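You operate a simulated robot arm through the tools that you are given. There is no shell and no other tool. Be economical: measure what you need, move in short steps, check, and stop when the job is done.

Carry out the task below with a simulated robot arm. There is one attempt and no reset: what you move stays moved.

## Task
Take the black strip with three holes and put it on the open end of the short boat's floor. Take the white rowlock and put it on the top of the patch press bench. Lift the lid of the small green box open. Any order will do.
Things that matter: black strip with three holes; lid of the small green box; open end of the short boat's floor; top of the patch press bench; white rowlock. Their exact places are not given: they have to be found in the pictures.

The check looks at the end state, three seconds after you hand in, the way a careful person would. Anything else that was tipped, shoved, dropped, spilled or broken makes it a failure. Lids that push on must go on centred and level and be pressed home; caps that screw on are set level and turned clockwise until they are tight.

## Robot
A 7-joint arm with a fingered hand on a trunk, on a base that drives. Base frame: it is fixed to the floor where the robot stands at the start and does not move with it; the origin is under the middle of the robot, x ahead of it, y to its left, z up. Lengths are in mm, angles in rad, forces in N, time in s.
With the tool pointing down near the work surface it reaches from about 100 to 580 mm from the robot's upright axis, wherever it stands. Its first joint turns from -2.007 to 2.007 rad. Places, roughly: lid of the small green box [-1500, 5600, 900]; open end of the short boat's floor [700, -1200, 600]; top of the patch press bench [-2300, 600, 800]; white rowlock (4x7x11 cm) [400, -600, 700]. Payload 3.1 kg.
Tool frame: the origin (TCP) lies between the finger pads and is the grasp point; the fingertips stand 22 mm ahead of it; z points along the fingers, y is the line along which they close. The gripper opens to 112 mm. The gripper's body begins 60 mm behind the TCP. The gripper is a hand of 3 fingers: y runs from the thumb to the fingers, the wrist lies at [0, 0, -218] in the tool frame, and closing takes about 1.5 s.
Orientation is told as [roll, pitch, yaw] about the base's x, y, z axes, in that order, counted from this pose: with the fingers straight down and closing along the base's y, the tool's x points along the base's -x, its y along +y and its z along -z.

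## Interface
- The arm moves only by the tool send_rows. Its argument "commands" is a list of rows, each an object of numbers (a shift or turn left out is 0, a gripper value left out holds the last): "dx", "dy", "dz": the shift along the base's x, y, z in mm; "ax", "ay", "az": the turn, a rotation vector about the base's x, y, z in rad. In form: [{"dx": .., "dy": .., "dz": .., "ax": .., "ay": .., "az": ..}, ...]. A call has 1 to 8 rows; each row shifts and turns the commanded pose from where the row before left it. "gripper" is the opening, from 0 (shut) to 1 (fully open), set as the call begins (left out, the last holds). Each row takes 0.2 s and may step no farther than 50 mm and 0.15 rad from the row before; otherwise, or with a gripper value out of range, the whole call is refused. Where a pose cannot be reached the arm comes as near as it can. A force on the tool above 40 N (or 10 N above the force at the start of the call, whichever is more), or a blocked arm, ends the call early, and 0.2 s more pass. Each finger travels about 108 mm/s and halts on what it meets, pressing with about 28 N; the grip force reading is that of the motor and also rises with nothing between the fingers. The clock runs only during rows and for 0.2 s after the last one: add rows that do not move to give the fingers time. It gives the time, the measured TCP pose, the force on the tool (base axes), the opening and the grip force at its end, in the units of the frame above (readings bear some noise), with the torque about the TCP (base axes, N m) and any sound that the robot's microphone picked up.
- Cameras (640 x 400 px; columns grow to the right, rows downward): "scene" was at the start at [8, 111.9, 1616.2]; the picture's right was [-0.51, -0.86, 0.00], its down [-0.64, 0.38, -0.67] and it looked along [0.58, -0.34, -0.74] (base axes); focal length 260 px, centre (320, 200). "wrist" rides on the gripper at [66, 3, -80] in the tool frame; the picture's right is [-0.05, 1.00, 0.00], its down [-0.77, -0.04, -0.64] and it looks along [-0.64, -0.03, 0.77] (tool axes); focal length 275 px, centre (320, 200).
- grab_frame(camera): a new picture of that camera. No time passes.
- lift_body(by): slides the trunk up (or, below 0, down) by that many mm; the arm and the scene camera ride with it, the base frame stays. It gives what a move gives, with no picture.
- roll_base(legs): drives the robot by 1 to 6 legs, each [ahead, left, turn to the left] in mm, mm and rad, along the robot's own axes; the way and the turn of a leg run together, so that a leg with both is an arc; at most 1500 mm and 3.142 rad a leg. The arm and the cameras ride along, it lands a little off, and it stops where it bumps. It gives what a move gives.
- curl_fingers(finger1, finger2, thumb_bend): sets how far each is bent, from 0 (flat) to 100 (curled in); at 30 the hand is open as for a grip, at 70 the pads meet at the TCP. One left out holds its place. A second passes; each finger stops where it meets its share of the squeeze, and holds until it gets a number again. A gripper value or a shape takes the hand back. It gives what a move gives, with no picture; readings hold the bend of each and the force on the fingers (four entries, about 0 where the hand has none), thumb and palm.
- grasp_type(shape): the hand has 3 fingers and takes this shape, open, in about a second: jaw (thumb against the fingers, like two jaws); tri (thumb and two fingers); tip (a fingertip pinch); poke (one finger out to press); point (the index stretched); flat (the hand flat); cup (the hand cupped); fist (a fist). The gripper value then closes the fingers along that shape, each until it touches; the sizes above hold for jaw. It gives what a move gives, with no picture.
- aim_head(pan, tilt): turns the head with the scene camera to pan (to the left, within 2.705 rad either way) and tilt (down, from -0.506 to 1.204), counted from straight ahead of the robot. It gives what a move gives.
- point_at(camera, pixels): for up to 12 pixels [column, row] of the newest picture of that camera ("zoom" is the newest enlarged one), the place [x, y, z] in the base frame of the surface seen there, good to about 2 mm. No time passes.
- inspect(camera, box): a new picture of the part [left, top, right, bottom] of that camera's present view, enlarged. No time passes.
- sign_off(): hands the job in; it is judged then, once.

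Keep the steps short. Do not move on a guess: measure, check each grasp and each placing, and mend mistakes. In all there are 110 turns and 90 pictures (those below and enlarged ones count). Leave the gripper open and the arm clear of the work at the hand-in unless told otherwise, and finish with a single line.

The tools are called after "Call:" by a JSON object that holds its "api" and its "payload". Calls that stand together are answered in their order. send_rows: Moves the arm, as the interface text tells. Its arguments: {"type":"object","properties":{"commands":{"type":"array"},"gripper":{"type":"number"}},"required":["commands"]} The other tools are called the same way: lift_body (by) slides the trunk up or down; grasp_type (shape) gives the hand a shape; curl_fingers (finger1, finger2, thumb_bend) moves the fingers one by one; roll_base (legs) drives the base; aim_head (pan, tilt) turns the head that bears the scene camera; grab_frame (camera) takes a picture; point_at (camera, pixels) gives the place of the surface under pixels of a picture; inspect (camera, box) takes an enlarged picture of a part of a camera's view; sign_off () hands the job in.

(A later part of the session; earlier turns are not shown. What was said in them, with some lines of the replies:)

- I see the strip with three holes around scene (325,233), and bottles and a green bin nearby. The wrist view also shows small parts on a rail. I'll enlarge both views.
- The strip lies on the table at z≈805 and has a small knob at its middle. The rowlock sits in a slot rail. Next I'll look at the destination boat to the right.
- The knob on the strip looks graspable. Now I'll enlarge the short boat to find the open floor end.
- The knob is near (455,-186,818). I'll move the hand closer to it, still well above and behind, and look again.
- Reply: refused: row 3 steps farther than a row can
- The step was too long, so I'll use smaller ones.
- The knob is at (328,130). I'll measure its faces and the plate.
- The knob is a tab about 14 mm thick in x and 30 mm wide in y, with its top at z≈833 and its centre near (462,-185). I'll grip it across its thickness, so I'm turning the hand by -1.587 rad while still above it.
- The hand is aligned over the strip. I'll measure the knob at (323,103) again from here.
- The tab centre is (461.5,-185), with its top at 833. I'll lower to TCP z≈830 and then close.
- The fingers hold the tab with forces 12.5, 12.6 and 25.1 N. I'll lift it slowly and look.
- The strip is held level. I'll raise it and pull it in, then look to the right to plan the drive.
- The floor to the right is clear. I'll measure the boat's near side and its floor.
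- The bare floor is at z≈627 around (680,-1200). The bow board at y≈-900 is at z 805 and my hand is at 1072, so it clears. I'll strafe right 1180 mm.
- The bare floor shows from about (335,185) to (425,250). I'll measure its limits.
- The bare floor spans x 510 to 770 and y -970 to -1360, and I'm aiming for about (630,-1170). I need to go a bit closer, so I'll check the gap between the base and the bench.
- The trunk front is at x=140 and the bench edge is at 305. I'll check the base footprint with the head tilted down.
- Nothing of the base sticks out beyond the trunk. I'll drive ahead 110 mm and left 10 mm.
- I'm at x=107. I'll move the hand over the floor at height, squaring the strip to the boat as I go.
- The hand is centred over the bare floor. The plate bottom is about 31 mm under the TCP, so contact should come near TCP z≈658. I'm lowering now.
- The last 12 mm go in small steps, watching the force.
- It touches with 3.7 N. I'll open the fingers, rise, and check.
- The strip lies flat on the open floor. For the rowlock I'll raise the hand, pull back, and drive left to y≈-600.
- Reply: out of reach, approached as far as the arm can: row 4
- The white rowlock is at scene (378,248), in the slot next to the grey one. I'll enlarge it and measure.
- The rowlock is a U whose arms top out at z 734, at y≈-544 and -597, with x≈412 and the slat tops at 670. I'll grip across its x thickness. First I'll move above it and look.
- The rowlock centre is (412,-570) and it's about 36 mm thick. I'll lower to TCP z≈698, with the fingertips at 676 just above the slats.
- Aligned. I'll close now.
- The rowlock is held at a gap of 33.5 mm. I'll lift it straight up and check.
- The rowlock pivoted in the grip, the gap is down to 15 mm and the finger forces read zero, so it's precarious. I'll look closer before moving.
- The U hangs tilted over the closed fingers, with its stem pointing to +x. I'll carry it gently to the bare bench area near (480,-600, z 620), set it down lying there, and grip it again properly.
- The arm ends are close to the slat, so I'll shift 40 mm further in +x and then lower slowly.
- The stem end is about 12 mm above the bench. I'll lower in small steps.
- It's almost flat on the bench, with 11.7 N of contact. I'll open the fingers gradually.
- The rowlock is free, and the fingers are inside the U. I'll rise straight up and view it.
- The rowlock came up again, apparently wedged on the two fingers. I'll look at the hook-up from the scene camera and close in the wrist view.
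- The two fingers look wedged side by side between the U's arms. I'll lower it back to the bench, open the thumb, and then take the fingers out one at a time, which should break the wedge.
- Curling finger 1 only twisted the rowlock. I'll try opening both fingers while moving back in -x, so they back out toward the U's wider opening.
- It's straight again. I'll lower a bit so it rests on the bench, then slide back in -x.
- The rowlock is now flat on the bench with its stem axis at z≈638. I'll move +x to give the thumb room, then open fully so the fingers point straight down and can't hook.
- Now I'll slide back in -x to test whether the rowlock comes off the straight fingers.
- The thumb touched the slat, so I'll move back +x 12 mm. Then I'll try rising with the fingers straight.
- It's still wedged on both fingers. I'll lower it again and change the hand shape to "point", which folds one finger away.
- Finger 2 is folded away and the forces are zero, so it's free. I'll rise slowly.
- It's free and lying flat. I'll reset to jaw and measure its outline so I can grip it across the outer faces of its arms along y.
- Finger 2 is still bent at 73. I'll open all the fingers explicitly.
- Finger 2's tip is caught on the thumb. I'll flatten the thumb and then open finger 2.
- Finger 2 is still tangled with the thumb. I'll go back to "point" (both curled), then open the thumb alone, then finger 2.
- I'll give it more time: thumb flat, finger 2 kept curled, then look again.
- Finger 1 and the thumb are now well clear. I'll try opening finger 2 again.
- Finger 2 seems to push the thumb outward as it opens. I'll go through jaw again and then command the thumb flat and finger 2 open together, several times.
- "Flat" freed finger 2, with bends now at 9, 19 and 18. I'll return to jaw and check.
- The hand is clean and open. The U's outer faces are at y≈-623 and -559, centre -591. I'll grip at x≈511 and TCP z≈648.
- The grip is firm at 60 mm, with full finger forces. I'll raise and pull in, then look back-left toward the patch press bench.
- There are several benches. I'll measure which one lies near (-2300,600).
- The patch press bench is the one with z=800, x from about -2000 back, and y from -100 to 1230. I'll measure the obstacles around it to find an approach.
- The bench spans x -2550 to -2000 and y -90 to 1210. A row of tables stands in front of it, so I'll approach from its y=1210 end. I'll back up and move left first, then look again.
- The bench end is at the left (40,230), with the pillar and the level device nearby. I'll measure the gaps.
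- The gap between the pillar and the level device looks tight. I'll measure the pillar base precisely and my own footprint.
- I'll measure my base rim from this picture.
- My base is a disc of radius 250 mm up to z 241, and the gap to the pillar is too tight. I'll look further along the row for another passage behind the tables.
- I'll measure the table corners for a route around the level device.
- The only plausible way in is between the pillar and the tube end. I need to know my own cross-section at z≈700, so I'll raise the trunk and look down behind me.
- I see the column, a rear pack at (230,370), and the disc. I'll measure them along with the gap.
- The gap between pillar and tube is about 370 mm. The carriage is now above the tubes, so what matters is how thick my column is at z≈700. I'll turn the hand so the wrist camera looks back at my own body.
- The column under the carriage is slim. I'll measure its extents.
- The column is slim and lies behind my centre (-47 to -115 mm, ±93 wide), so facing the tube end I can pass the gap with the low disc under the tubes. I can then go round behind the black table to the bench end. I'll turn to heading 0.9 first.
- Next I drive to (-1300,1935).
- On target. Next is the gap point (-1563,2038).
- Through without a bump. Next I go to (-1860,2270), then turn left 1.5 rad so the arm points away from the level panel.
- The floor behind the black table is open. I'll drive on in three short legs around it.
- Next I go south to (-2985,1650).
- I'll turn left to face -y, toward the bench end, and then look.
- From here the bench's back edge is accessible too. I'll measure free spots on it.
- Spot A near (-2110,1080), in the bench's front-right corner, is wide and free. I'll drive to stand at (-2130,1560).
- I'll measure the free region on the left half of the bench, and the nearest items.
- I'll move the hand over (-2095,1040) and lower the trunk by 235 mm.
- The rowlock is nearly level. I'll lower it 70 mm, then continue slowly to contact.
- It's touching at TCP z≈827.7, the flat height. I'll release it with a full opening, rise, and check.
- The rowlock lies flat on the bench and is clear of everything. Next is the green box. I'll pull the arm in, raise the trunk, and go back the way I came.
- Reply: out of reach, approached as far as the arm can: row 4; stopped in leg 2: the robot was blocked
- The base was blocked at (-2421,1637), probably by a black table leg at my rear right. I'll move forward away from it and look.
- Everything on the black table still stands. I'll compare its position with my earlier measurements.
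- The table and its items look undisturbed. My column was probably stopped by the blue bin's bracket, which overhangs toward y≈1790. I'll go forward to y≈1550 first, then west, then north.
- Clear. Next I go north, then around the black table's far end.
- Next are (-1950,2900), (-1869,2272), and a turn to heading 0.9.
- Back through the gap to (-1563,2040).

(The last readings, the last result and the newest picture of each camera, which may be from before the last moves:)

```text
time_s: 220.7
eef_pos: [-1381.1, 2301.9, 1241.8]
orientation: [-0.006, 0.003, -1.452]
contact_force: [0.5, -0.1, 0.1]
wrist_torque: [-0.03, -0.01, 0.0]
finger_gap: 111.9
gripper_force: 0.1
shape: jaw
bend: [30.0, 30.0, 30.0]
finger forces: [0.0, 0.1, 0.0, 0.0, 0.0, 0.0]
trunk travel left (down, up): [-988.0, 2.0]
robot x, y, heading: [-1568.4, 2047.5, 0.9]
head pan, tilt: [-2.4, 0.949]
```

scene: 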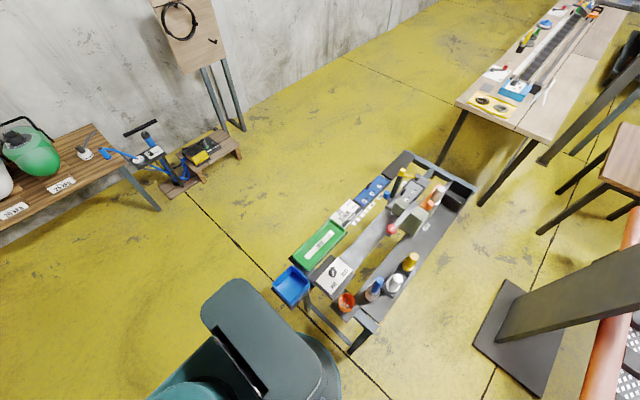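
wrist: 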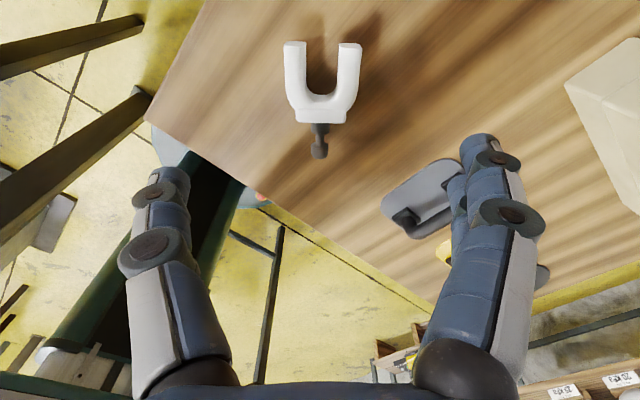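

Through. I'll drive out to (-700,1950), turn to face -x, and go along the row toward y≈4700.

Call:
{"api": "roll_base", "payload": {"legs": [[77, -285, 0], [387, -455, 0], [0, 0, 2.24], [0, -1350, 0], [0, -1350, 0]]}}

Call:
{"api": "aim_head", "payload": {"pan": -0.7, "tilt": 0.6}}

Call:
{"api": "grab_frame", "payload": {"camera": "scene"}}

```text
time_s: 243.5
eef_pos: [-940.7, 4599.0, 1240.7]
orientation: [-0.005, 0.003, 0.791]
contact_force: [0.4, -0.4, 0.5]
wrist_torque: [0.01, 0.02, 0.0]
finger_gap: 112.0
gripper_force: 0.0
shape: jaw
bend: [30.0, 30.0, 30.0]
finger forces: [0.0, 0.1, 0.0, 0.1, 0.1, 0.0]
trunk travel left (down, up): [-988.0, 2.0]
robot x, y, heading: [-632.5, 4609.5, 3.138]
head pan, tilt: [-2.4, 0.949]
```

```text
time_s: 245.2
eef_pos: [-940.6, 4599.7, 1241.7]
orientation: [-0.006, 0.002, 0.791]
contact_force: [-0.1, 0.1, -0.1]
wrist_torque: [0.0, 0.01, -0.01]
finger_gap: 112.1
gripper_force: 0.0
shape: jaw
bend: [30.0, 30.0, 30.0]
finger forces: [0.0, 0.0, 0.0, 0.1, 0.0, 0.0]
trunk travel left (down, up): [-988.0, 2.0]
robot x, y, heading: [-632.7, 4615.6, 3.138]
head pan, tilt: [-0.7, 0.6]
```

```text
11 pictures are left
```

scene: 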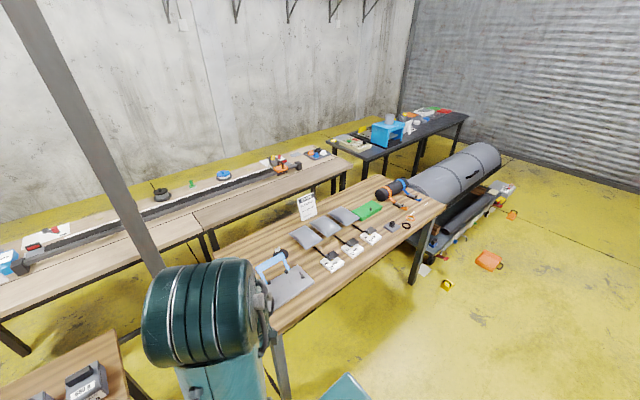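

A green object sits at (368,211) on the table. I'll measure and enlarge it.

Call:
{"api": "inspect", "payload": {"camera": "scene", "box": [320, 170, 448, 250]}}

Call:
{"api": "point_at", "payload": {"camera": "scene", "pixels": [[368, 210], [355, 216], [382, 205], [440, 210], [275, 330], [360, 265], [390, 128], [430, 110]]}}

```text
5.00 times, centred on (384, 210) of scene
```

zoom: 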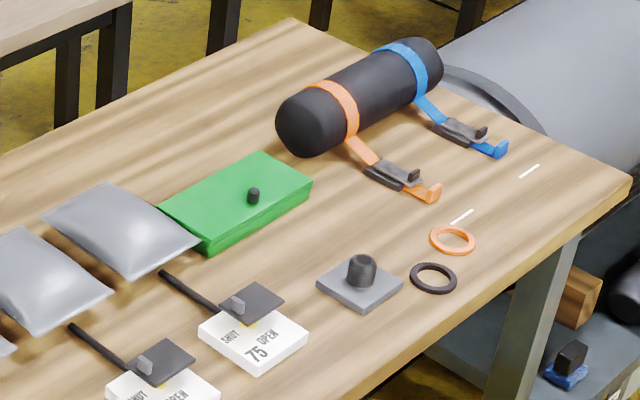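

```text
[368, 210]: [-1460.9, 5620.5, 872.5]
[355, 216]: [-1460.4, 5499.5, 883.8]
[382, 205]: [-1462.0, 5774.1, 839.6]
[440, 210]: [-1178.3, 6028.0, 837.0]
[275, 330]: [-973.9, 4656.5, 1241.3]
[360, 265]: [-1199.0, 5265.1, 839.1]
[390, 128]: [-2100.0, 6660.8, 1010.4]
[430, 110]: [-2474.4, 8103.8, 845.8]
```

The box lid carries a small black knob at (371,209), near (-1460,5620). I'll drive sideways to y≈5600, then forward.

Call:
{"api": "roll_base", "payload": {"legs": [[0, -985, 0], [300, 0, 0]]}}

Call:
{"api": "aim_head", "payload": {"pan": 0.15, "tilt": 1.0}}

Call:
{"api": "grab_frame", "payload": {"camera": "wrist"}}

```text
time_s: 252.0
eef_pos: [-1233.7, 5593.9, 1242.0]
orientation: [-0.005, 0.004, 0.78]
contact_force: [-0.2, -0.6, -0.2]
wrist_torque: [0.01, 0.01, 0.01]
finger_gap: 112.1
gripper_force: 0.1
shape: jaw
bend: [30.0, 30.0, 30.0]
finger forces: [0.1, 0.0, 0.1, 0.2, 0.0, 0.0]
trunk travel left (down, up): [-988.0, 2.0]
robot x, y, heading: [-923.5, 5606.7, 3.131]
head pan, tilt: [-0.7, 0.6]
```

```text
time_s: 253.2
eef_pos: [-1235.1, 5596.0, 1242.0]
orientation: [-0.008, 0.001, 0.782]
contact_force: [0.4, 0.6, 0.3]
wrist_torque: [0.02, 0.0, -0.04]
finger_gap: 112.2
gripper_force: 0.0
shape: jaw
bend: [30.0, 30.0, 30.0]
finger forces: [0.1, 0.0, 0.0, 0.0, 0.1, 0.0]
trunk travel left (down, up): [-988.0, 2.0]
robot x, y, heading: [-921.9, 5606.2, 3.133]
head pan, tilt: [0.15, 1.0]
```

```text
9 pictures are left
```

wrist: 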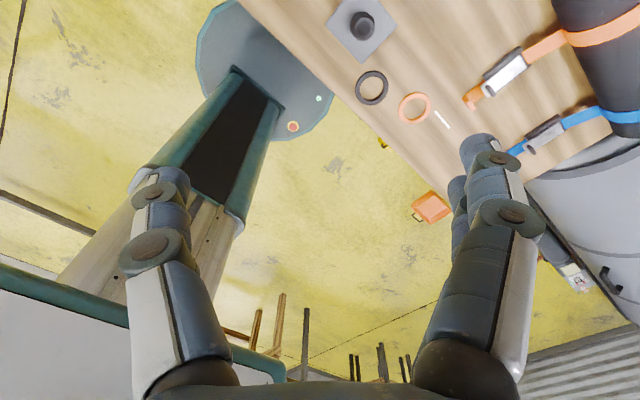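

The wrist camera looks the wrong way. I'll take a scene picture.

Call:
{"api": "grab_frame", "payload": {"camera": "scene"}}

```text
8 pictures are left
```

scene: 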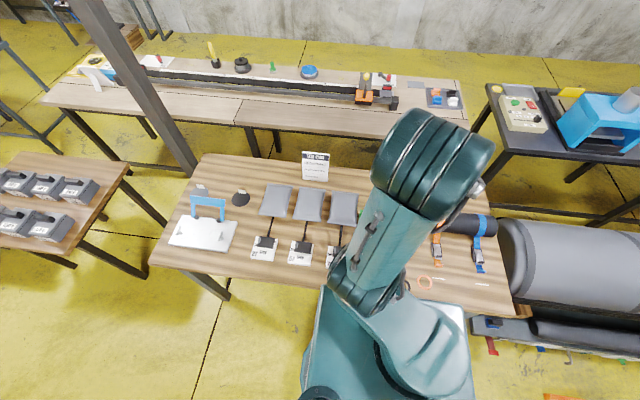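

The arm hides the box. I'll turn the hand +2.32 rad so the wrist camera looks ahead onto the box.

Call:
{"api": "send_rows", "payload": {"commands": [{"az": 0.147}, {"az": 0.147}, {"az": 0.147}, {"az": 0.147}, {"az": 0.147}, {"az": 0.147}, {"az": 0.147}, {"az": 0.147}]}}

Call:
{"api": "send_rows", "payload": {"commands": [{"az": 0.147}, {"az": 0.147}, {"az": 0.147}, {"az": 0.147}, {"az": 0.147}, {"az": 0.147}, {"az": 0.147}, {"az": 0.147}]}}

Call:
{"api": "grab_frame", "payload": {"camera": "wrist"}}

```text
time_s: 255.0
eef_pos: [-1234.5, 5595.8, 1242.0]
orientation: [-0.006, 0.002, 1.96]
contact_force: [1.6, 0.4, 0.4]
wrist_torque: [0.01, 0.04, 0.02]
finger_gap: 112.1
gripper_force: 0.1
shape: jaw
bend: [30.0, 30.0, 30.0]
finger forces: [0.1, 0.0, 0.0, 0.0, 0.0, 0.1]
trunk travel left (down, up): [-988.0, 2.0]
robot x, y, heading: [-922.7, 5606.8, 3.131]
head pan, tilt: [0.15, 1.0]
```

```text
time_s: 256.8
eef_pos: [-1235.7, 5594.5, 1240.9]
orientation: [-0.005, 0.001, 3.136]
contact_force: [0.5, 0.0, 0.1]
wrist_torque: [-0.01, -0.04, 0.0]
finger_gap: 112.0
gripper_force: 0.1
shape: jaw
bend: [30.0, 30.0, 30.0]
finger forces: [0.0, 0.0, 0.1, 0.0, 0.0, 0.0]
trunk travel left (down, up): [-988.0, 2.0]
robot x, y, heading: [-924.0, 5604.3, 3.133]
head pan, tilt: [0.15, 1.0]
```

```text
7 pictures are left
```

wrist: 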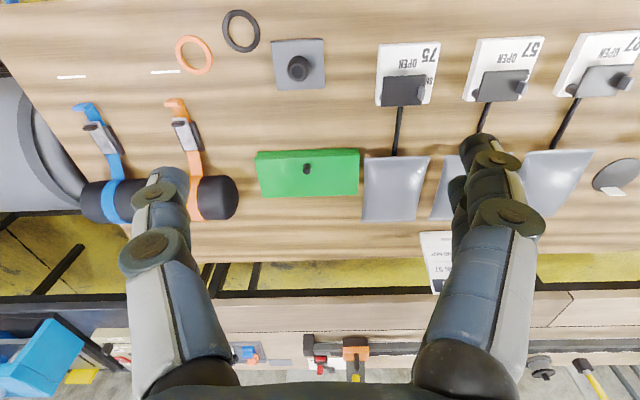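

The box is at (257–358,150–195), with its knob at (306,168). I'll enlarge and measure.

Call:
{"api": "inspect", "payload": {"camera": "wrist", "box": [245, 130, 373, 210]}}

Call:
{"api": "point_at", "payload": {"camera": "wrist", "pixels": [[257, 152], [359, 150], [261, 195], [357, 193], [306, 163], [306, 168], [306, 173], [306, 185], [306, 154], [270, 175], [345, 175], [306, 205]]}}

```text
5.00 times, centred on (309, 170) of wrist
```

zoom: 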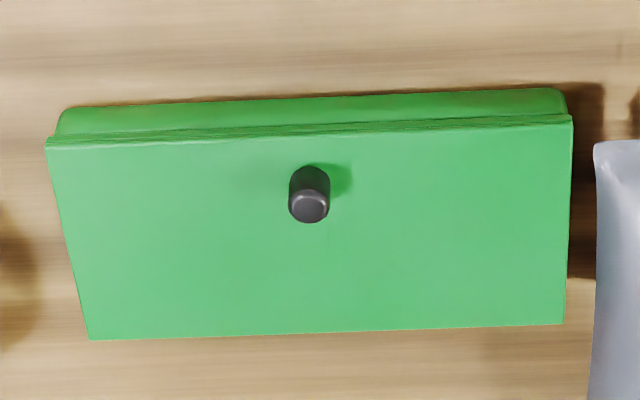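

```text
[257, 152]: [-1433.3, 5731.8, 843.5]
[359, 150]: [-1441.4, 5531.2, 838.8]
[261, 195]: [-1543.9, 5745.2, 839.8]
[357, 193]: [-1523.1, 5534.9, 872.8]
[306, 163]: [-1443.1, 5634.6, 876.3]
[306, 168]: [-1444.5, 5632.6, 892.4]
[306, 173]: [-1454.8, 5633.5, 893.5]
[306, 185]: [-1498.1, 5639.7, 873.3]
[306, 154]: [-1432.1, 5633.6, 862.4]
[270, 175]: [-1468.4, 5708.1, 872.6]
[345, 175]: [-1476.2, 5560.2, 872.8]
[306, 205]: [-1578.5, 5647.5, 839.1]
```

The lid top is at z 873. The knob is at (-1449,5633), top z 893.5, near the front edge, so the hinge is at the back (x≈-1523). I'll come a little closer, lower the trunk, and bring the fingers above the knob.

Call:
{"api": "roll_base", "payload": {"legs": [[110, 0, 0]]}}

Call:
{"api": "lift_body", "payload": {"by": -150}}

```text
time_s: 258.0
eef_pos: [-1347.1, 5596.0, 1241.1]
orientation: [-0.007, 0.003, 3.131]
contact_force: [-0.2, -0.5, 0.2]
wrist_torque: [0.01, 0.02, 0.02]
finger_gap: 112.3
gripper_force: 0.1
shape: jaw
bend: [30.0, 30.0, 30.0]
finger forces: [0.0, 0.1, 0.1, 0.1, 0.0, 0.0]
trunk travel left (down, up): [-988.0, 2.0]
robot x, y, heading: [-1035.1, 5605.8, 3.126]
head pan, tilt: [0.15, 1.0]
```

```text
time_s: 259.7
eef_pos: [-1347.7, 5596.1, 1090.2]
orientation: [-0.006, 0.003, 3.13]
contact_force: [-0.3, 0.0, 0.3]
wrist_torque: [-0.01, 0.0, -0.01]
finger_gap: 112.2
gripper_force: 0.1
shape: jaw
bend: [30.0, 30.0, 30.0]
finger forces: [0.1, 0.0, 0.0, 0.0, 0.0, 0.0]
trunk travel left (down, up): [-838.0, 152.0]
robot x, y, heading: [-1032.3, 5603.4, 3.125]
head pan, tilt: [0.15, 1.0]
```

I'll move above the knob and half-close the fingers.

Call:
{"api": "send_rows", "payload": {"commands": [{"dx": -34, "dy": 12, "dz": -30}, {"dx": -34, "dy": 12, "dz": -30}, {"dx": -33, "dy": 13, "dz": -30}, {"dz": -40}, {"dz": 0}, {"dz": 0}], "gripper": 0.45}}

Call:
{"api": "grab_frame", "payload": {"camera": "wrist"}}

```text
time_s: 261.1
eef_pos: [-1447.9, 5632.8, 957.9]
orientation: [-0.007, 0.003, 3.131]
contact_force: [-0.7, 0.6, 0.3]
wrist_torque: [-0.02, -0.03, 0.0]
finger_gap: 50.8
gripper_force: 0.0
shape: jaw
bend: [73.0, 73.0, 70.0]
finger forces: [0.0, 0.0, 0.0, 0.0, 0.0, 0.0]
trunk travel left (down, up): [-838.0, 152.0]
robot x, y, heading: [-1039.5, 5604.3, 3.129]
head pan, tilt: [0.15, 1.0]
```

```text
5 pictures are left
```

wrist: 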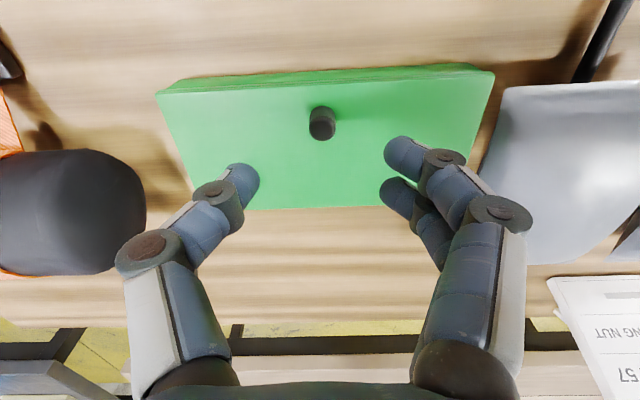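

Call:
{"api": "point_at", "payload": {"camera": "wrist", "pixels": [[321, 108], [311, 122], [333, 122], [321, 118], [321, 130], [321, 140], [180, 86], [480, 73], [210, 205], [370, 205], [321, 160], [321, 90]]}}

```text
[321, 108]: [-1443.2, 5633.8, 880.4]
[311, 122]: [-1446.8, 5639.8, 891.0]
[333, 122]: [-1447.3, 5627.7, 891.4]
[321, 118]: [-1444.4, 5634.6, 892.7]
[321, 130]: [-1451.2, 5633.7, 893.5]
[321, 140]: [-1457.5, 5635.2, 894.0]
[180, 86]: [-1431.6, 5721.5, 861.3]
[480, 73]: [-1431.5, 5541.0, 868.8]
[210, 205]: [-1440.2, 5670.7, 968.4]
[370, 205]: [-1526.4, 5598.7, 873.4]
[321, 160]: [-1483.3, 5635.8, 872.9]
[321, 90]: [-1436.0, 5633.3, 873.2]
```

The knob centre is (-1450,5633.5). I'll lower to TCP z≈903 so the tips overlap the knob by about 12 mm, then close.

Call:
{"api": "send_rows", "payload": {"commands": [{"dx": -2, "dy": 0.5, "dz": -30}, {"dz": -15}, {"dz": -10}, {"dz": 0}]}}

Call:
{"api": "send_rows", "payload": {"commands": [{"dz": 0}, {"dz": 0}, {"dz": 0}, {"dz": 0}, {"dz": 0}], "gripper": 0}}

```text
time_s: 262.1
eef_pos: [-1450.9, 5633.0, 907.6]
orientation: [-0.005, 0.003, 3.131]
contact_force: [0.1, 0.1, 0.3]
wrist_torque: [0.0, 0.03, 0.01]
finger_gap: 50.8
gripper_force: 0.1
shape: jaw
bend: [73.0, 73.0, 70.0]
finger forces: [0.0, 0.0, 0.0, 0.0, 0.0, 0.0]
trunk travel left (down, up): [-838.0, 152.0]
robot x, y, heading: [-1033.2, 5604.5, 3.126]
head pan, tilt: [0.15, 1.0]
```

```text
time_s: 263.3
eef_pos: [-1449.0, 5634.6, 906.2]
orientation: [-0.003, 0.002, 3.131]
contact_force: [-0.9, 7.1, -0.3]
wrist_torque: [0.06, 0.02, 0.01]
finger_gap: 3.4
gripper_force: 27.7
shape: jaw
bend: [72.0, 71.0, 70.0]
finger forces: [0.1, 14.9, 0.1, 0.1, 27.4, 0.0]
trunk travel left (down, up): [-838.0, 152.0]
robot x, y, heading: [-1040.4, 5605.1, 3.132]
head pan, tilt: [0.15, 1.0]
```

The thumb and one finger hold the knob. I'll lift along the lid's arc to about 30°, tilting the hand along with it.

Call:
{"api": "send_rows", "payload": {"commands": [{"dx": -5, "dz": 9.4, "ay": -0.092}, {"dx": -6.1, "dz": 9, "ay": -0.092}, {"dx": -7.5, "dz": 7.8, "ay": -0.092}, {"dx": -8, "dz": 7.4, "ay": -0.092}, {"dz": 0}]}}

Call:
{"api": "grab_frame", "payload": {"camera": "wrist"}}

```text
time_s: 264.5
eef_pos: [-1477.2, 5634.5, 941.6]
orientation: [-0.008, 0.369, 3.131]
contact_force: [-2.4, 10.4, -3.7]
wrist_torque: [0.16, -0.02, 0.07]
finger_gap: 2.9
gripper_force: 27.8
shape: jaw
bend: [72.0, 70.0, 70.0]
finger forces: [0.1, 15.1, 0.1, 0.0, 30.1, 0.0]
trunk travel left (down, up): [-838.0, 152.0]
robot x, y, heading: [-1030.0, 5605.4, 3.124]
head pan, tilt: [0.15, 1.0]
```

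```text
4 pictures are left
```

wrist: 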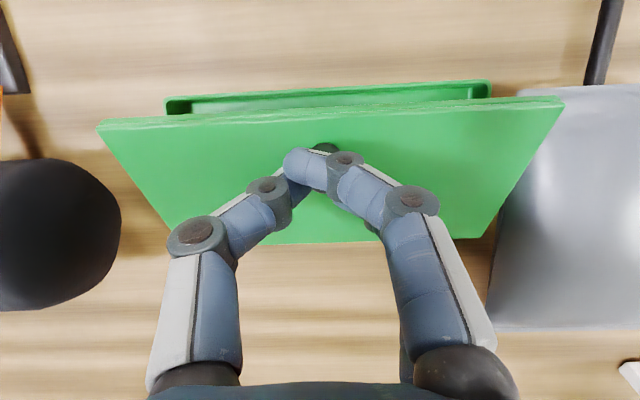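

The lid is rising at about 30°, and the knob is still held. I'll continue to about 60°.

Call:
{"api": "send_rows", "payload": {"commands": [{"dx": -9.3, "dz": 5.8, "ay": -0.092}, {"dx": -9.8, "dz": 5.0, "ay": -0.092}, {"dx": -10.5, "dz": 3.3, "ay": -0.092}, {"dx": -10.8, "dz": 2.4, "ay": -0.092}, {"dz": 0}]}}

```text
time_s: 265.7
eef_pos: [-1515.9, 5635.3, 957.1]
orientation: [-0.011, 0.741, 3.129]
contact_force: [1.4, 10.7, 1.7]
wrist_torque: [0.13, -0.05, 0.13]
finger_gap: 2.7
gripper_force: 27.8
shape: jaw
bend: [72.0, 70.0, 70.0]
finger forces: [0.0, 13.8, 0.0, 0.0, 30.6, 0.0]
trunk travel left (down, up): [-838.0, 152.0]
robot x, y, heading: [-1034.3, 5607.5, 3.131]
head pan, tilt: [0.15, 1.0]
```

The grip still holds and the forces are small. I'll continue to about 100°.

Call:
{"api": "send_rows", "payload": {"commands": [{"dx": -10.9, "dz": 0.7, "ay": -0.07}, {"dx": -10.9, "dz": 0, "ay": -0.07}, {"dx": -10.5, "dz": -1.7, "ay": -0.045}, {"dx": -10.5, "dz": -2.3, "ay": -0.045}, {"dx": -7, "dz": -2.7, "ay": -0.026}, {"dx": -6.3, "dz": -2.8, "ay": -0.026}, {"dz": 0}]}}

Call:
{"api": "grab_frame", "payload": {"camera": "wrist"}}

```text
time_s: 267.3
eef_pos: [-1469.8, 5623.6, 945.0]
orientation: [-0.024, 1.021, 3.123]
contact_force: [0.2, 0.2, 0.0]
wrist_torque: [0.0, 0.0, 0.01]
finger_gap: 0.2
gripper_force: 27.8
shape: jaw
bend: [73.0, 73.0, 78.0]
finger forces: [0.0, 0.0, 0.0, 0.0, 0.0, 0.0]
out of reach, approached as far as the arm can: row 1, 2, 3, 4, 5, 6
trunk travel left (down, up): [-838.0, 152.0]
robot x, y, heading: [-1033.5, 5608.0, 3.132]
head pan, tilt: [0.15, 1.0]
```

```text
3 pictures are left
```

wrist: 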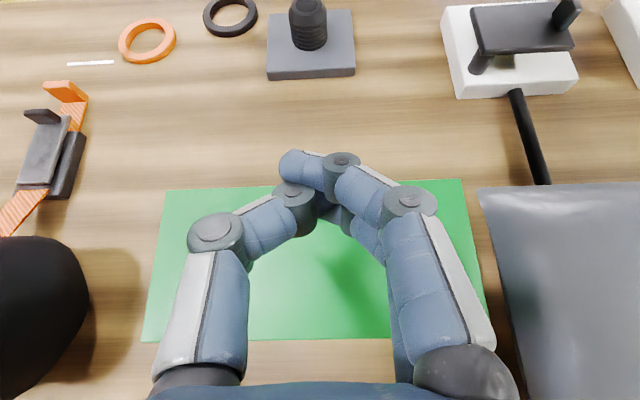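

The arm ran out of reach, the knob slipped, and the lid fell shut again with no harm done. I'll raise and straighten the hand, then drive 90 mm closer and retry with less tilt.

Call:
{"api": "send_rows", "payload": {"commands": [{"dx": 6, "dz": 12, "ay": 0.146}, {"dx": 6, "dz": 12, "ay": 0.146}, {"dx": 6, "dz": 12, "ay": 0.146}, {"dx": 6, "dz": 12, "ay": 0.146}, {"dx": 6, "dz": 12, "ay": 0.146}, {"dx": 6, "dz": 10, "ay": 0.146}, {"dx": 6, "dz": 0, "ay": 0.146}, {"dz": 0}], "gripper": 0.45}}

Call:
{"api": "roll_base", "payload": {"legs": [[90, 0, 0]]}}

```text
time_s: 269.1
eef_pos: [-1429.5, 5623.5, 1015.2]
orientation: [-0.005, -0.003, 3.132]
contact_force: [0.7, 0.6, 0.8]
wrist_torque: [-0.01, 0.02, 0.0]
finger_gap: 50.0
gripper_force: 0.1
shape: jaw
bend: [73.0, 73.0, 70.0]
finger forces: [0.0, 0.0, 0.0, 0.1, 0.0, 0.0]
trunk travel left (down, up): [-838.0, 152.0]
robot x, y, heading: [-1036.4, 5604.0, 3.127]
head pan, tilt: [0.15, 1.0]
```

```text
time_s: 270.2
eef_pos: [-1519.9, 5624.4, 1014.2]
orientation: [-0.005, -0.001, 3.132]
contact_force: [-0.6, 0.6, -0.1]
wrist_torque: [0.02, -0.04, -0.02]
finger_gap: 50.0
gripper_force: 0.1
shape: jaw
bend: [73.0, 73.0, 70.0]
finger forces: [0.0, 0.0, 0.0, 0.1, 0.1, 0.0]
trunk travel left (down, up): [-838.0, 152.0]
robot x, y, heading: [-1125.1, 5603.4, 3.13]
head pan, tilt: [0.15, 1.0]
```

Closer now. I'll go back over the knob, lower to z≈906, and close.

Call:
{"api": "send_rows", "payload": {"commands": [{"dx": 35, "dy": 5}, {"dx": 35, "dy": 4.5}, {"dz": -40}, {"dz": -35}, {"dz": -20}, {"dz": -12.5}, {"dz": 0}]}}

Call:
{"api": "send_rows", "payload": {"commands": [{"dz": 0}, {"dz": 0}, {"dz": 0}, {"dz": 0}, {"dz": 0}], "gripper": 0}}

```text
time_s: 271.8
eef_pos: [-1450.1, 5633.7, 907.9]
orientation: [-0.006, 0.0, 3.133]
contact_force: [0.7, -0.6, 0.1]
wrist_torque: [0.03, 0.04, 0.03]
finger_gap: 50.2
gripper_force: 0.1
shape: jaw
bend: [73.0, 73.0, 70.0]
finger forces: [0.0, 0.0, 0.0, 0.0, 0.1, 0.1]
trunk travel left (down, up): [-838.0, 152.0]
robot x, y, heading: [-1127.1, 5611.3, 3.134]
head pan, tilt: [0.15, 1.0]
```

```text
time_s: 273.0
eef_pos: [-1449.6, 5632.8, 908.2]
orientation: [-0.006, -0.002, 3.134]
contact_force: [2.5, 1.6, 0.5]
wrist_torque: [0.04, -0.06, -0.03]
finger_gap: 5.5
gripper_force: 27.4
shape: jaw
bend: [71.0, 71.0, 70.0]
finger forces: [12.5, 15.0, 0.0, 0.0, 24.7, 0.0]
trunk travel left (down, up): [-838.0, 152.0]
robot x, y, heading: [-1126.6, 5608.0, 3.133]
head pan, tilt: [0.15, 1.0]
```

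This time both fingers and the thumb hold the knob. I'll lift along the arc to about 60°.

Call:
{"api": "send_rows", "payload": {"commands": [{"dx": -5, "dz": 9.4, "ay": -0.092}, {"dx": -6.1, "dz": 9, "ay": -0.092}, {"dx": -7.5, "dz": 7.8, "ay": -0.092}, {"dx": -8, "dz": 7.4, "ay": -0.092}, {"dx": -9.3, "dz": 5.8, "ay": -0.092}, {"dx": -9.8, "dz": 5.0, "ay": -0.092}, {"dx": -10.5, "dz": 3.3, "ay": -0.092}, {"dx": -10.8, "dz": 2.4, "ay": -0.092}]}}

Call:
{"api": "send_rows", "payload": {"commands": [{"dx": -10.1, "dz": 1.4}, {"dx": -10.1, "dz": 1}, {"dx": -10.1, "dz": -1}, {"dx": -10, "dz": -1.9}, {"dz": 0}]}}

```text
time_s: 274.8
eef_pos: [-1522.1, 5635.9, 951.1]
orientation: [-0.023, 0.681, 3.131]
contact_force: [-0.6, 0.6, -0.4]
wrist_torque: [-0.05, -0.05, 0.01]
finger_gap: 0.0
gripper_force: 27.6
shape: jaw
bend: [74.0, 74.0, 79.0]
finger forces: [0.0, 0.0, 0.0, 0.0, 0.0, 0.0]
out of reach, approached as far as the arm can: row 3, 4
trunk travel left (down, up): [-838.0, 152.0]
robot x, y, heading: [-1125.3, 5607.9, 3.132]
head pan, tilt: [0.15, 1.0]
```

```text
time_s: 276.0
eef_pos: [-1560.6, 5637.1, 949.7]
orientation: [-0.024, 0.678, 3.131]
contact_force: [0.5, 0.0, -0.2]
wrist_torque: [0.02, -0.02, 0.02]
finger_gap: 0.0
gripper_force: 28.1
shape: jaw
bend: [74.0, 74.0, 79.0]
finger forces: [0.1, 0.0, 0.0, 0.0, 0.0, 0.0]
trunk travel left (down, up): [-838.0, 152.0]
robot x, y, heading: [-1124.5, 5605.3, 3.136]
head pan, tilt: [0.15, 1.0]
```

The arm hit an inner reach limit and the knob slipped, so the lid is shut again. I'll straighten up, back off 35 mm to an in-between distance, and set the hand above the knob.

Call:
{"api": "send_rows", "payload": {"commands": [{"dx": 8, "dz": 12, "ay": 0.136}, {"dx": 8, "dz": 12, "ay": 0.136}, {"dx": 8, "dz": 12, "ay": 0.136}, {"dx": 8, "dz": 12, "ay": 0.136}, {"dx": 8, "dz": 6, "ay": 0.134}, {"dz": 0}], "gripper": 0.45}}

Call:
{"api": "roll_base", "payload": {"legs": [[-35, 0, 0]]}}

Call:
{"api": "send_rows", "payload": {"commands": [{"dx": 20}, {"dx": 15}, {"dz": 0}]}}

Call:
{"api": "grab_frame", "payload": {"camera": "wrist"}}

```text
time_s: 277.4
eef_pos: [-1521.8, 5636.2, 1004.6]
orientation: [-0.017, -0.001, 3.133]
contact_force: [0.2, 0.0, -0.5]
wrist_torque: [-0.01, -0.03, 0.03]
finger_gap: 49.7
gripper_force: 0.1
shape: jaw
bend: [73.0, 73.0, 70.0]
finger forces: [0.0, 0.0, 0.1, 0.1, 0.0, 0.1]
trunk travel left (down, up): [-838.0, 152.0]
robot x, y, heading: [-1126.2, 5606.2, 3.134]
head pan, tilt: [0.15, 1.0]
```

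```text
time_s: 278.3
eef_pos: [-1488.8, 5636.4, 1004.3]
orientation: [-0.019, 0.001, 3.133]
contact_force: [-1.1, -1.0, 0.3]
wrist_torque: [0.01, -0.01, 0.0]
finger_gap: 49.4
gripper_force: 0.1
shape: jaw
bend: [73.0, 73.0, 70.0]
finger forces: [0.1, 0.1, 0.1, 0.1, 0.0, 0.1]
trunk travel left (down, up): [-838.0, 152.0]
robot x, y, heading: [-1091.2, 5606.7, 3.128]
head pan, tilt: [0.15, 1.0]
```

```text
time_s: 279.1
eef_pos: [-1453.0, 5636.7, 1003.8]
orientation: [-0.017, 0.001, 3.134]
contact_force: [0.4, -0.8, -1.0]
wrist_torque: [0.04, -0.05, -0.01]
finger_gap: 50.0
gripper_force: 0.1
shape: jaw
bend: [73.0, 73.0, 70.0]
finger forces: [0.0, 0.0, 0.0, 0.1, 0.0, 0.0]
trunk travel left (down, up): [-838.0, 152.0]
robot x, y, heading: [-1088.7, 5609.5, 3.131]
head pan, tilt: [0.15, 1.0]
```

```text
2 pictures are left
```

wrist: 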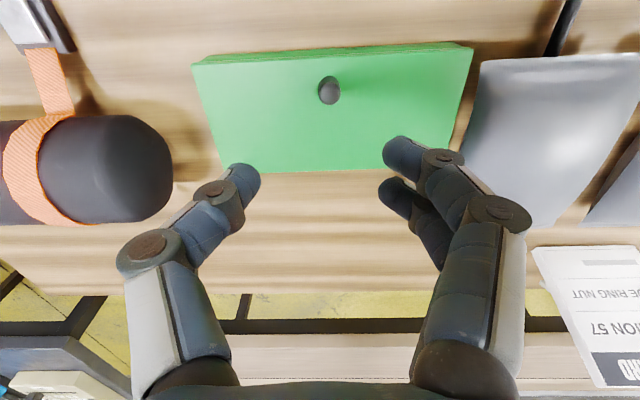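

The box hasn't moved. In one go I'll lower onto the knob, close, and lift along the arc with a gentler tilt.

Call:
{"api": "send_rows", "payload": {"commands": [{"dx": 2.5, "dy": -2.5, "dz": -40}, {"dz": -35}, {"dz": -16}, {"dz": -9}, {"dz": 0}]}}

Call:
{"api": "send_rows", "payload": {"commands": [{"dz": 0}, {"dz": 0}, {"dz": 0}, {"dz": 0}, {"dz": 0}], "gripper": 0}}

Call:
{"api": "send_rows", "payload": {"commands": [{"dx": -5, "dz": 9.5, "ay": -0.081}, {"dx": -5.7, "dz": 9, "ay": -0.081}, {"dx": -7.3, "dz": 8, "ay": -0.081}, {"dx": -7.9, "dz": 7.3, "ay": -0.081}, {"dx": -9.2, "dz": 6, "ay": -0.081}, {"dx": -9.7, "dz": 5.1, "ay": -0.081}, {"dx": -10.4, "dz": 3.5, "ay": -0.081}, {"dx": -10.7, "dz": 2.6, "ay": -0.081}]}}

Call:
{"api": "send_rows", "payload": {"commands": [{"dx": -10.1, "dz": 1.4}, {"dx": -10.1, "dz": 1}, {"dx": -10.1, "dz": -1}, {"dx": -10, "dz": -1.9}, {"dx": -6.5, "dz": -2.2}, {"dx": -6.3, "dz": -2.5}, {"dz": 0}]}}

Call:
{"api": "grab_frame", "payload": {"camera": "wrist"}}

```text
time_s: 280.3
eef_pos: [-1449.1, 5636.7, 906.4]
orientation: [-0.017, -0.001, 3.132]
contact_force: [0.1, 0.1, 0.3]
wrist_torque: [-0.01, 0.04, -0.04]
finger_gap: 49.8
gripper_force: 0.0
shape: jaw
bend: [73.0, 73.0, 70.0]
finger forces: [0.0, 0.0, 0.0, 0.0, 0.0, 0.0]
trunk travel left (down, up): [-838.0, 152.0]
robot x, y, heading: [-1088.2, 5606.9, 3.13]
head pan, tilt: [0.15, 1.0]
```

```text
time_s: 281.5
eef_pos: [-1449.6, 5636.4, 906.8]
orientation: [-0.016, 0.002, 3.132]
contact_force: [-0.2, 6.4, -0.7]
wrist_torque: [0.08, 0.01, 0.01]
finger_gap: 3.4
gripper_force: 28.1
shape: jaw
bend: [73.0, 72.0, 70.0]
finger forces: [0.1, 14.7, 0.0, 0.0, 27.0, 0.0]
trunk travel left (down, up): [-838.0, 152.0]
robot x, y, heading: [-1090.6, 5606.8, 3.134]
head pan, tilt: [0.15, 1.0]
```

```text
time_s: 283.3
eef_pos: [-1514.1, 5636.2, 957.8]
orientation: [-0.021, 0.652, 3.133]
contact_force: [4.7, 13.9, 9.5]
wrist_torque: [0.21, -0.23, 0.18]
finger_gap: 2.4
gripper_force: 28.0
shape: jaw
bend: [73.0, 71.0, 71.0]
finger forces: [11.3, 11.9, 0.0, 0.0, 33.1, 0.0]
trunk travel left (down, up): [-838.0, 152.0]
robot x, y, heading: [-1092.5, 5605.0, 3.133]
head pan, tilt: [0.15, 1.0]
```

```text
time_s: 284.9
eef_pos: [-1567.5, 5638.4, 951.5]
orientation: [-0.02, 0.648, 3.133]
contact_force: [-7.0, 20.5, 21.6]
wrist_torque: [0.12, -0.25, 0.16]
finger_gap: 1.1
gripper_force: 27.8
shape: jaw
bend: [75.0, 75.0, 72.0]
finger forces: [28.2, 0.0, 0.0, 0.1, 30.5, 0.0]
trunk travel left (down, up): [-838.0, 152.0]
robot x, y, heading: [-1090.3, 5608.8, 3.132]
head pan, tilt: [0.15, 1.0]
```

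```text
1 pictures are left
5 turns are left
```

wrist: 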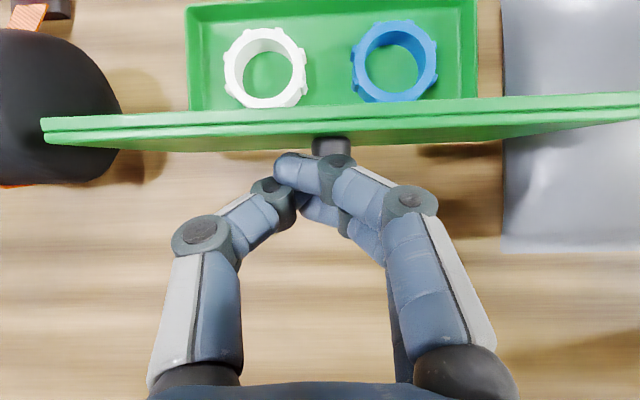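

The lid is open at about 94°, and the two rings inside are undisturbed. I'll push it a bit further back, release the knob, retreat up and back, and use the last picture to check.

Call:
{"api": "send_rows", "payload": {"commands": [{"dx": -4, "dz": 1}, {"dx": -4, "dz": 0}, {"dx": -4, "dz": -1}, {"dz": 0}]}}

Call:
{"api": "send_rows", "payload": {"commands": [{"dz": 0}, {"dz": 0}, {"dz": 0}, {"dz": 0}], "gripper": 0.5}}

Call:
{"api": "send_rows", "payload": {"commands": [{"dx": -5, "dz": 10}, {"dx": -5, "dz": 20}, {"dz": 30}, {"dz": 40}, {"dz": 40}, {"dz": 0}]}}

Call:
{"api": "grab_frame", "payload": {"camera": "wrist"}}

```text
time_s: 285.9
eef_pos: [-1581.2, 5636.4, 949.3]
orientation: [-0.02, 0.65, 3.133]
contact_force: [3.8, 18.5, -5.9]
wrist_torque: [0.21, 0.01, 0.14]
finger_gap: 0.1
gripper_force: 27.9
shape: jaw
bend: [74.0, 75.0, 71.0]
finger forces: [0.0, 0.1, 0.0, 0.0, 28.2, 0.0]
trunk travel left (down, up): [-838.0, 152.0]
robot x, y, heading: [-1085.9, 5608.3, 3.13]
head pan, tilt: [0.15, 1.0]
```

```text
time_s: 286.9
eef_pos: [-1581.1, 5633.7, 949.4]
orientation: [-0.023, 0.65, 3.13]
contact_force: [-0.1, 0.0, -0.4]
wrist_torque: [0.0, -0.02, 0.01]
finger_gap: 55.3
gripper_force: 0.0
shape: jaw
bend: [73.0, 73.0, 70.0]
finger forces: [0.1, 0.0, 0.0, 0.0, 0.0, 0.0]
trunk travel left (down, up): [-838.0, 152.0]
robot x, y, heading: [-1090.1, 5605.8, 3.13]
head pan, tilt: [0.15, 1.0]
```

```text
time_s: 288.3
eef_pos: [-1590.8, 5635.6, 1088.3]
orientation: [-0.021, 0.649, 3.13]
contact_force: [-0.4, -0.7, 0.3]
wrist_torque: [0.05, -0.01, 0.02]
finger_gap: 55.3
gripper_force: 0.1
shape: jaw
bend: [73.0, 73.0, 70.0]
finger forces: [0.0, 0.0, 0.0, 0.0, 0.0, 0.0]
trunk travel left (down, up): [-838.0, 152.0]
robot x, y, heading: [-1091.4, 5605.2, 3.131]
head pan, tilt: [0.15, 1.0]
```

```text
0 pictures are left
4 turns are left
```

wrist: 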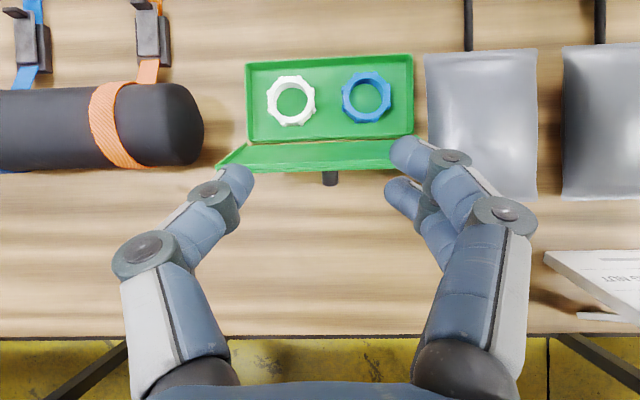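

The lid stays open past vertical on its own, and the rings are still inside. I'll lift the hand clear and fully open it.

Call:
{"api": "send_rows", "payload": {"commands": [{"dz": 40}, {"dz": 40}, {"dz": 30, "ay": 0.1}, {"dx": 10, "ay": 0.1}, {"dx": 10}, {"dz": 0}], "gripper": 1}}

```text
time_s: 289.7
eef_pos: [-1571.1, 5634.9, 1198.8]
orientation: [-0.02, 0.449, 3.131]
contact_force: [-0.3, 0.2, 0.1]
wrist_torque: [0.01, -0.03, 0.01]
finger_gap: 112.0
gripper_force: 0.2
shape: jaw
bend: [30.0, 30.0, 30.0]
finger forces: [0.0, 0.0, 0.0, 0.0, 0.0, 0.0]
trunk travel left (down, up): [-838.0, 152.0]
robot x, y, heading: [-1089.6, 5605.0, 3.127]
head pan, tilt: [0.15, 1.0]
3 turns are left
```

All three jobs are done and the hand is open and clear, so I'm handing in.

Call:
{"api": "sign_off", "payload": {}}

```text
The job is handed in.
```

The strip lies on the open end of the short boat's floor, the rowlock lies on the patch press bench, and the green box's lid stands open; the base bumped something by the black table once, and a close look afterwards showed nothing tipped or dropped.
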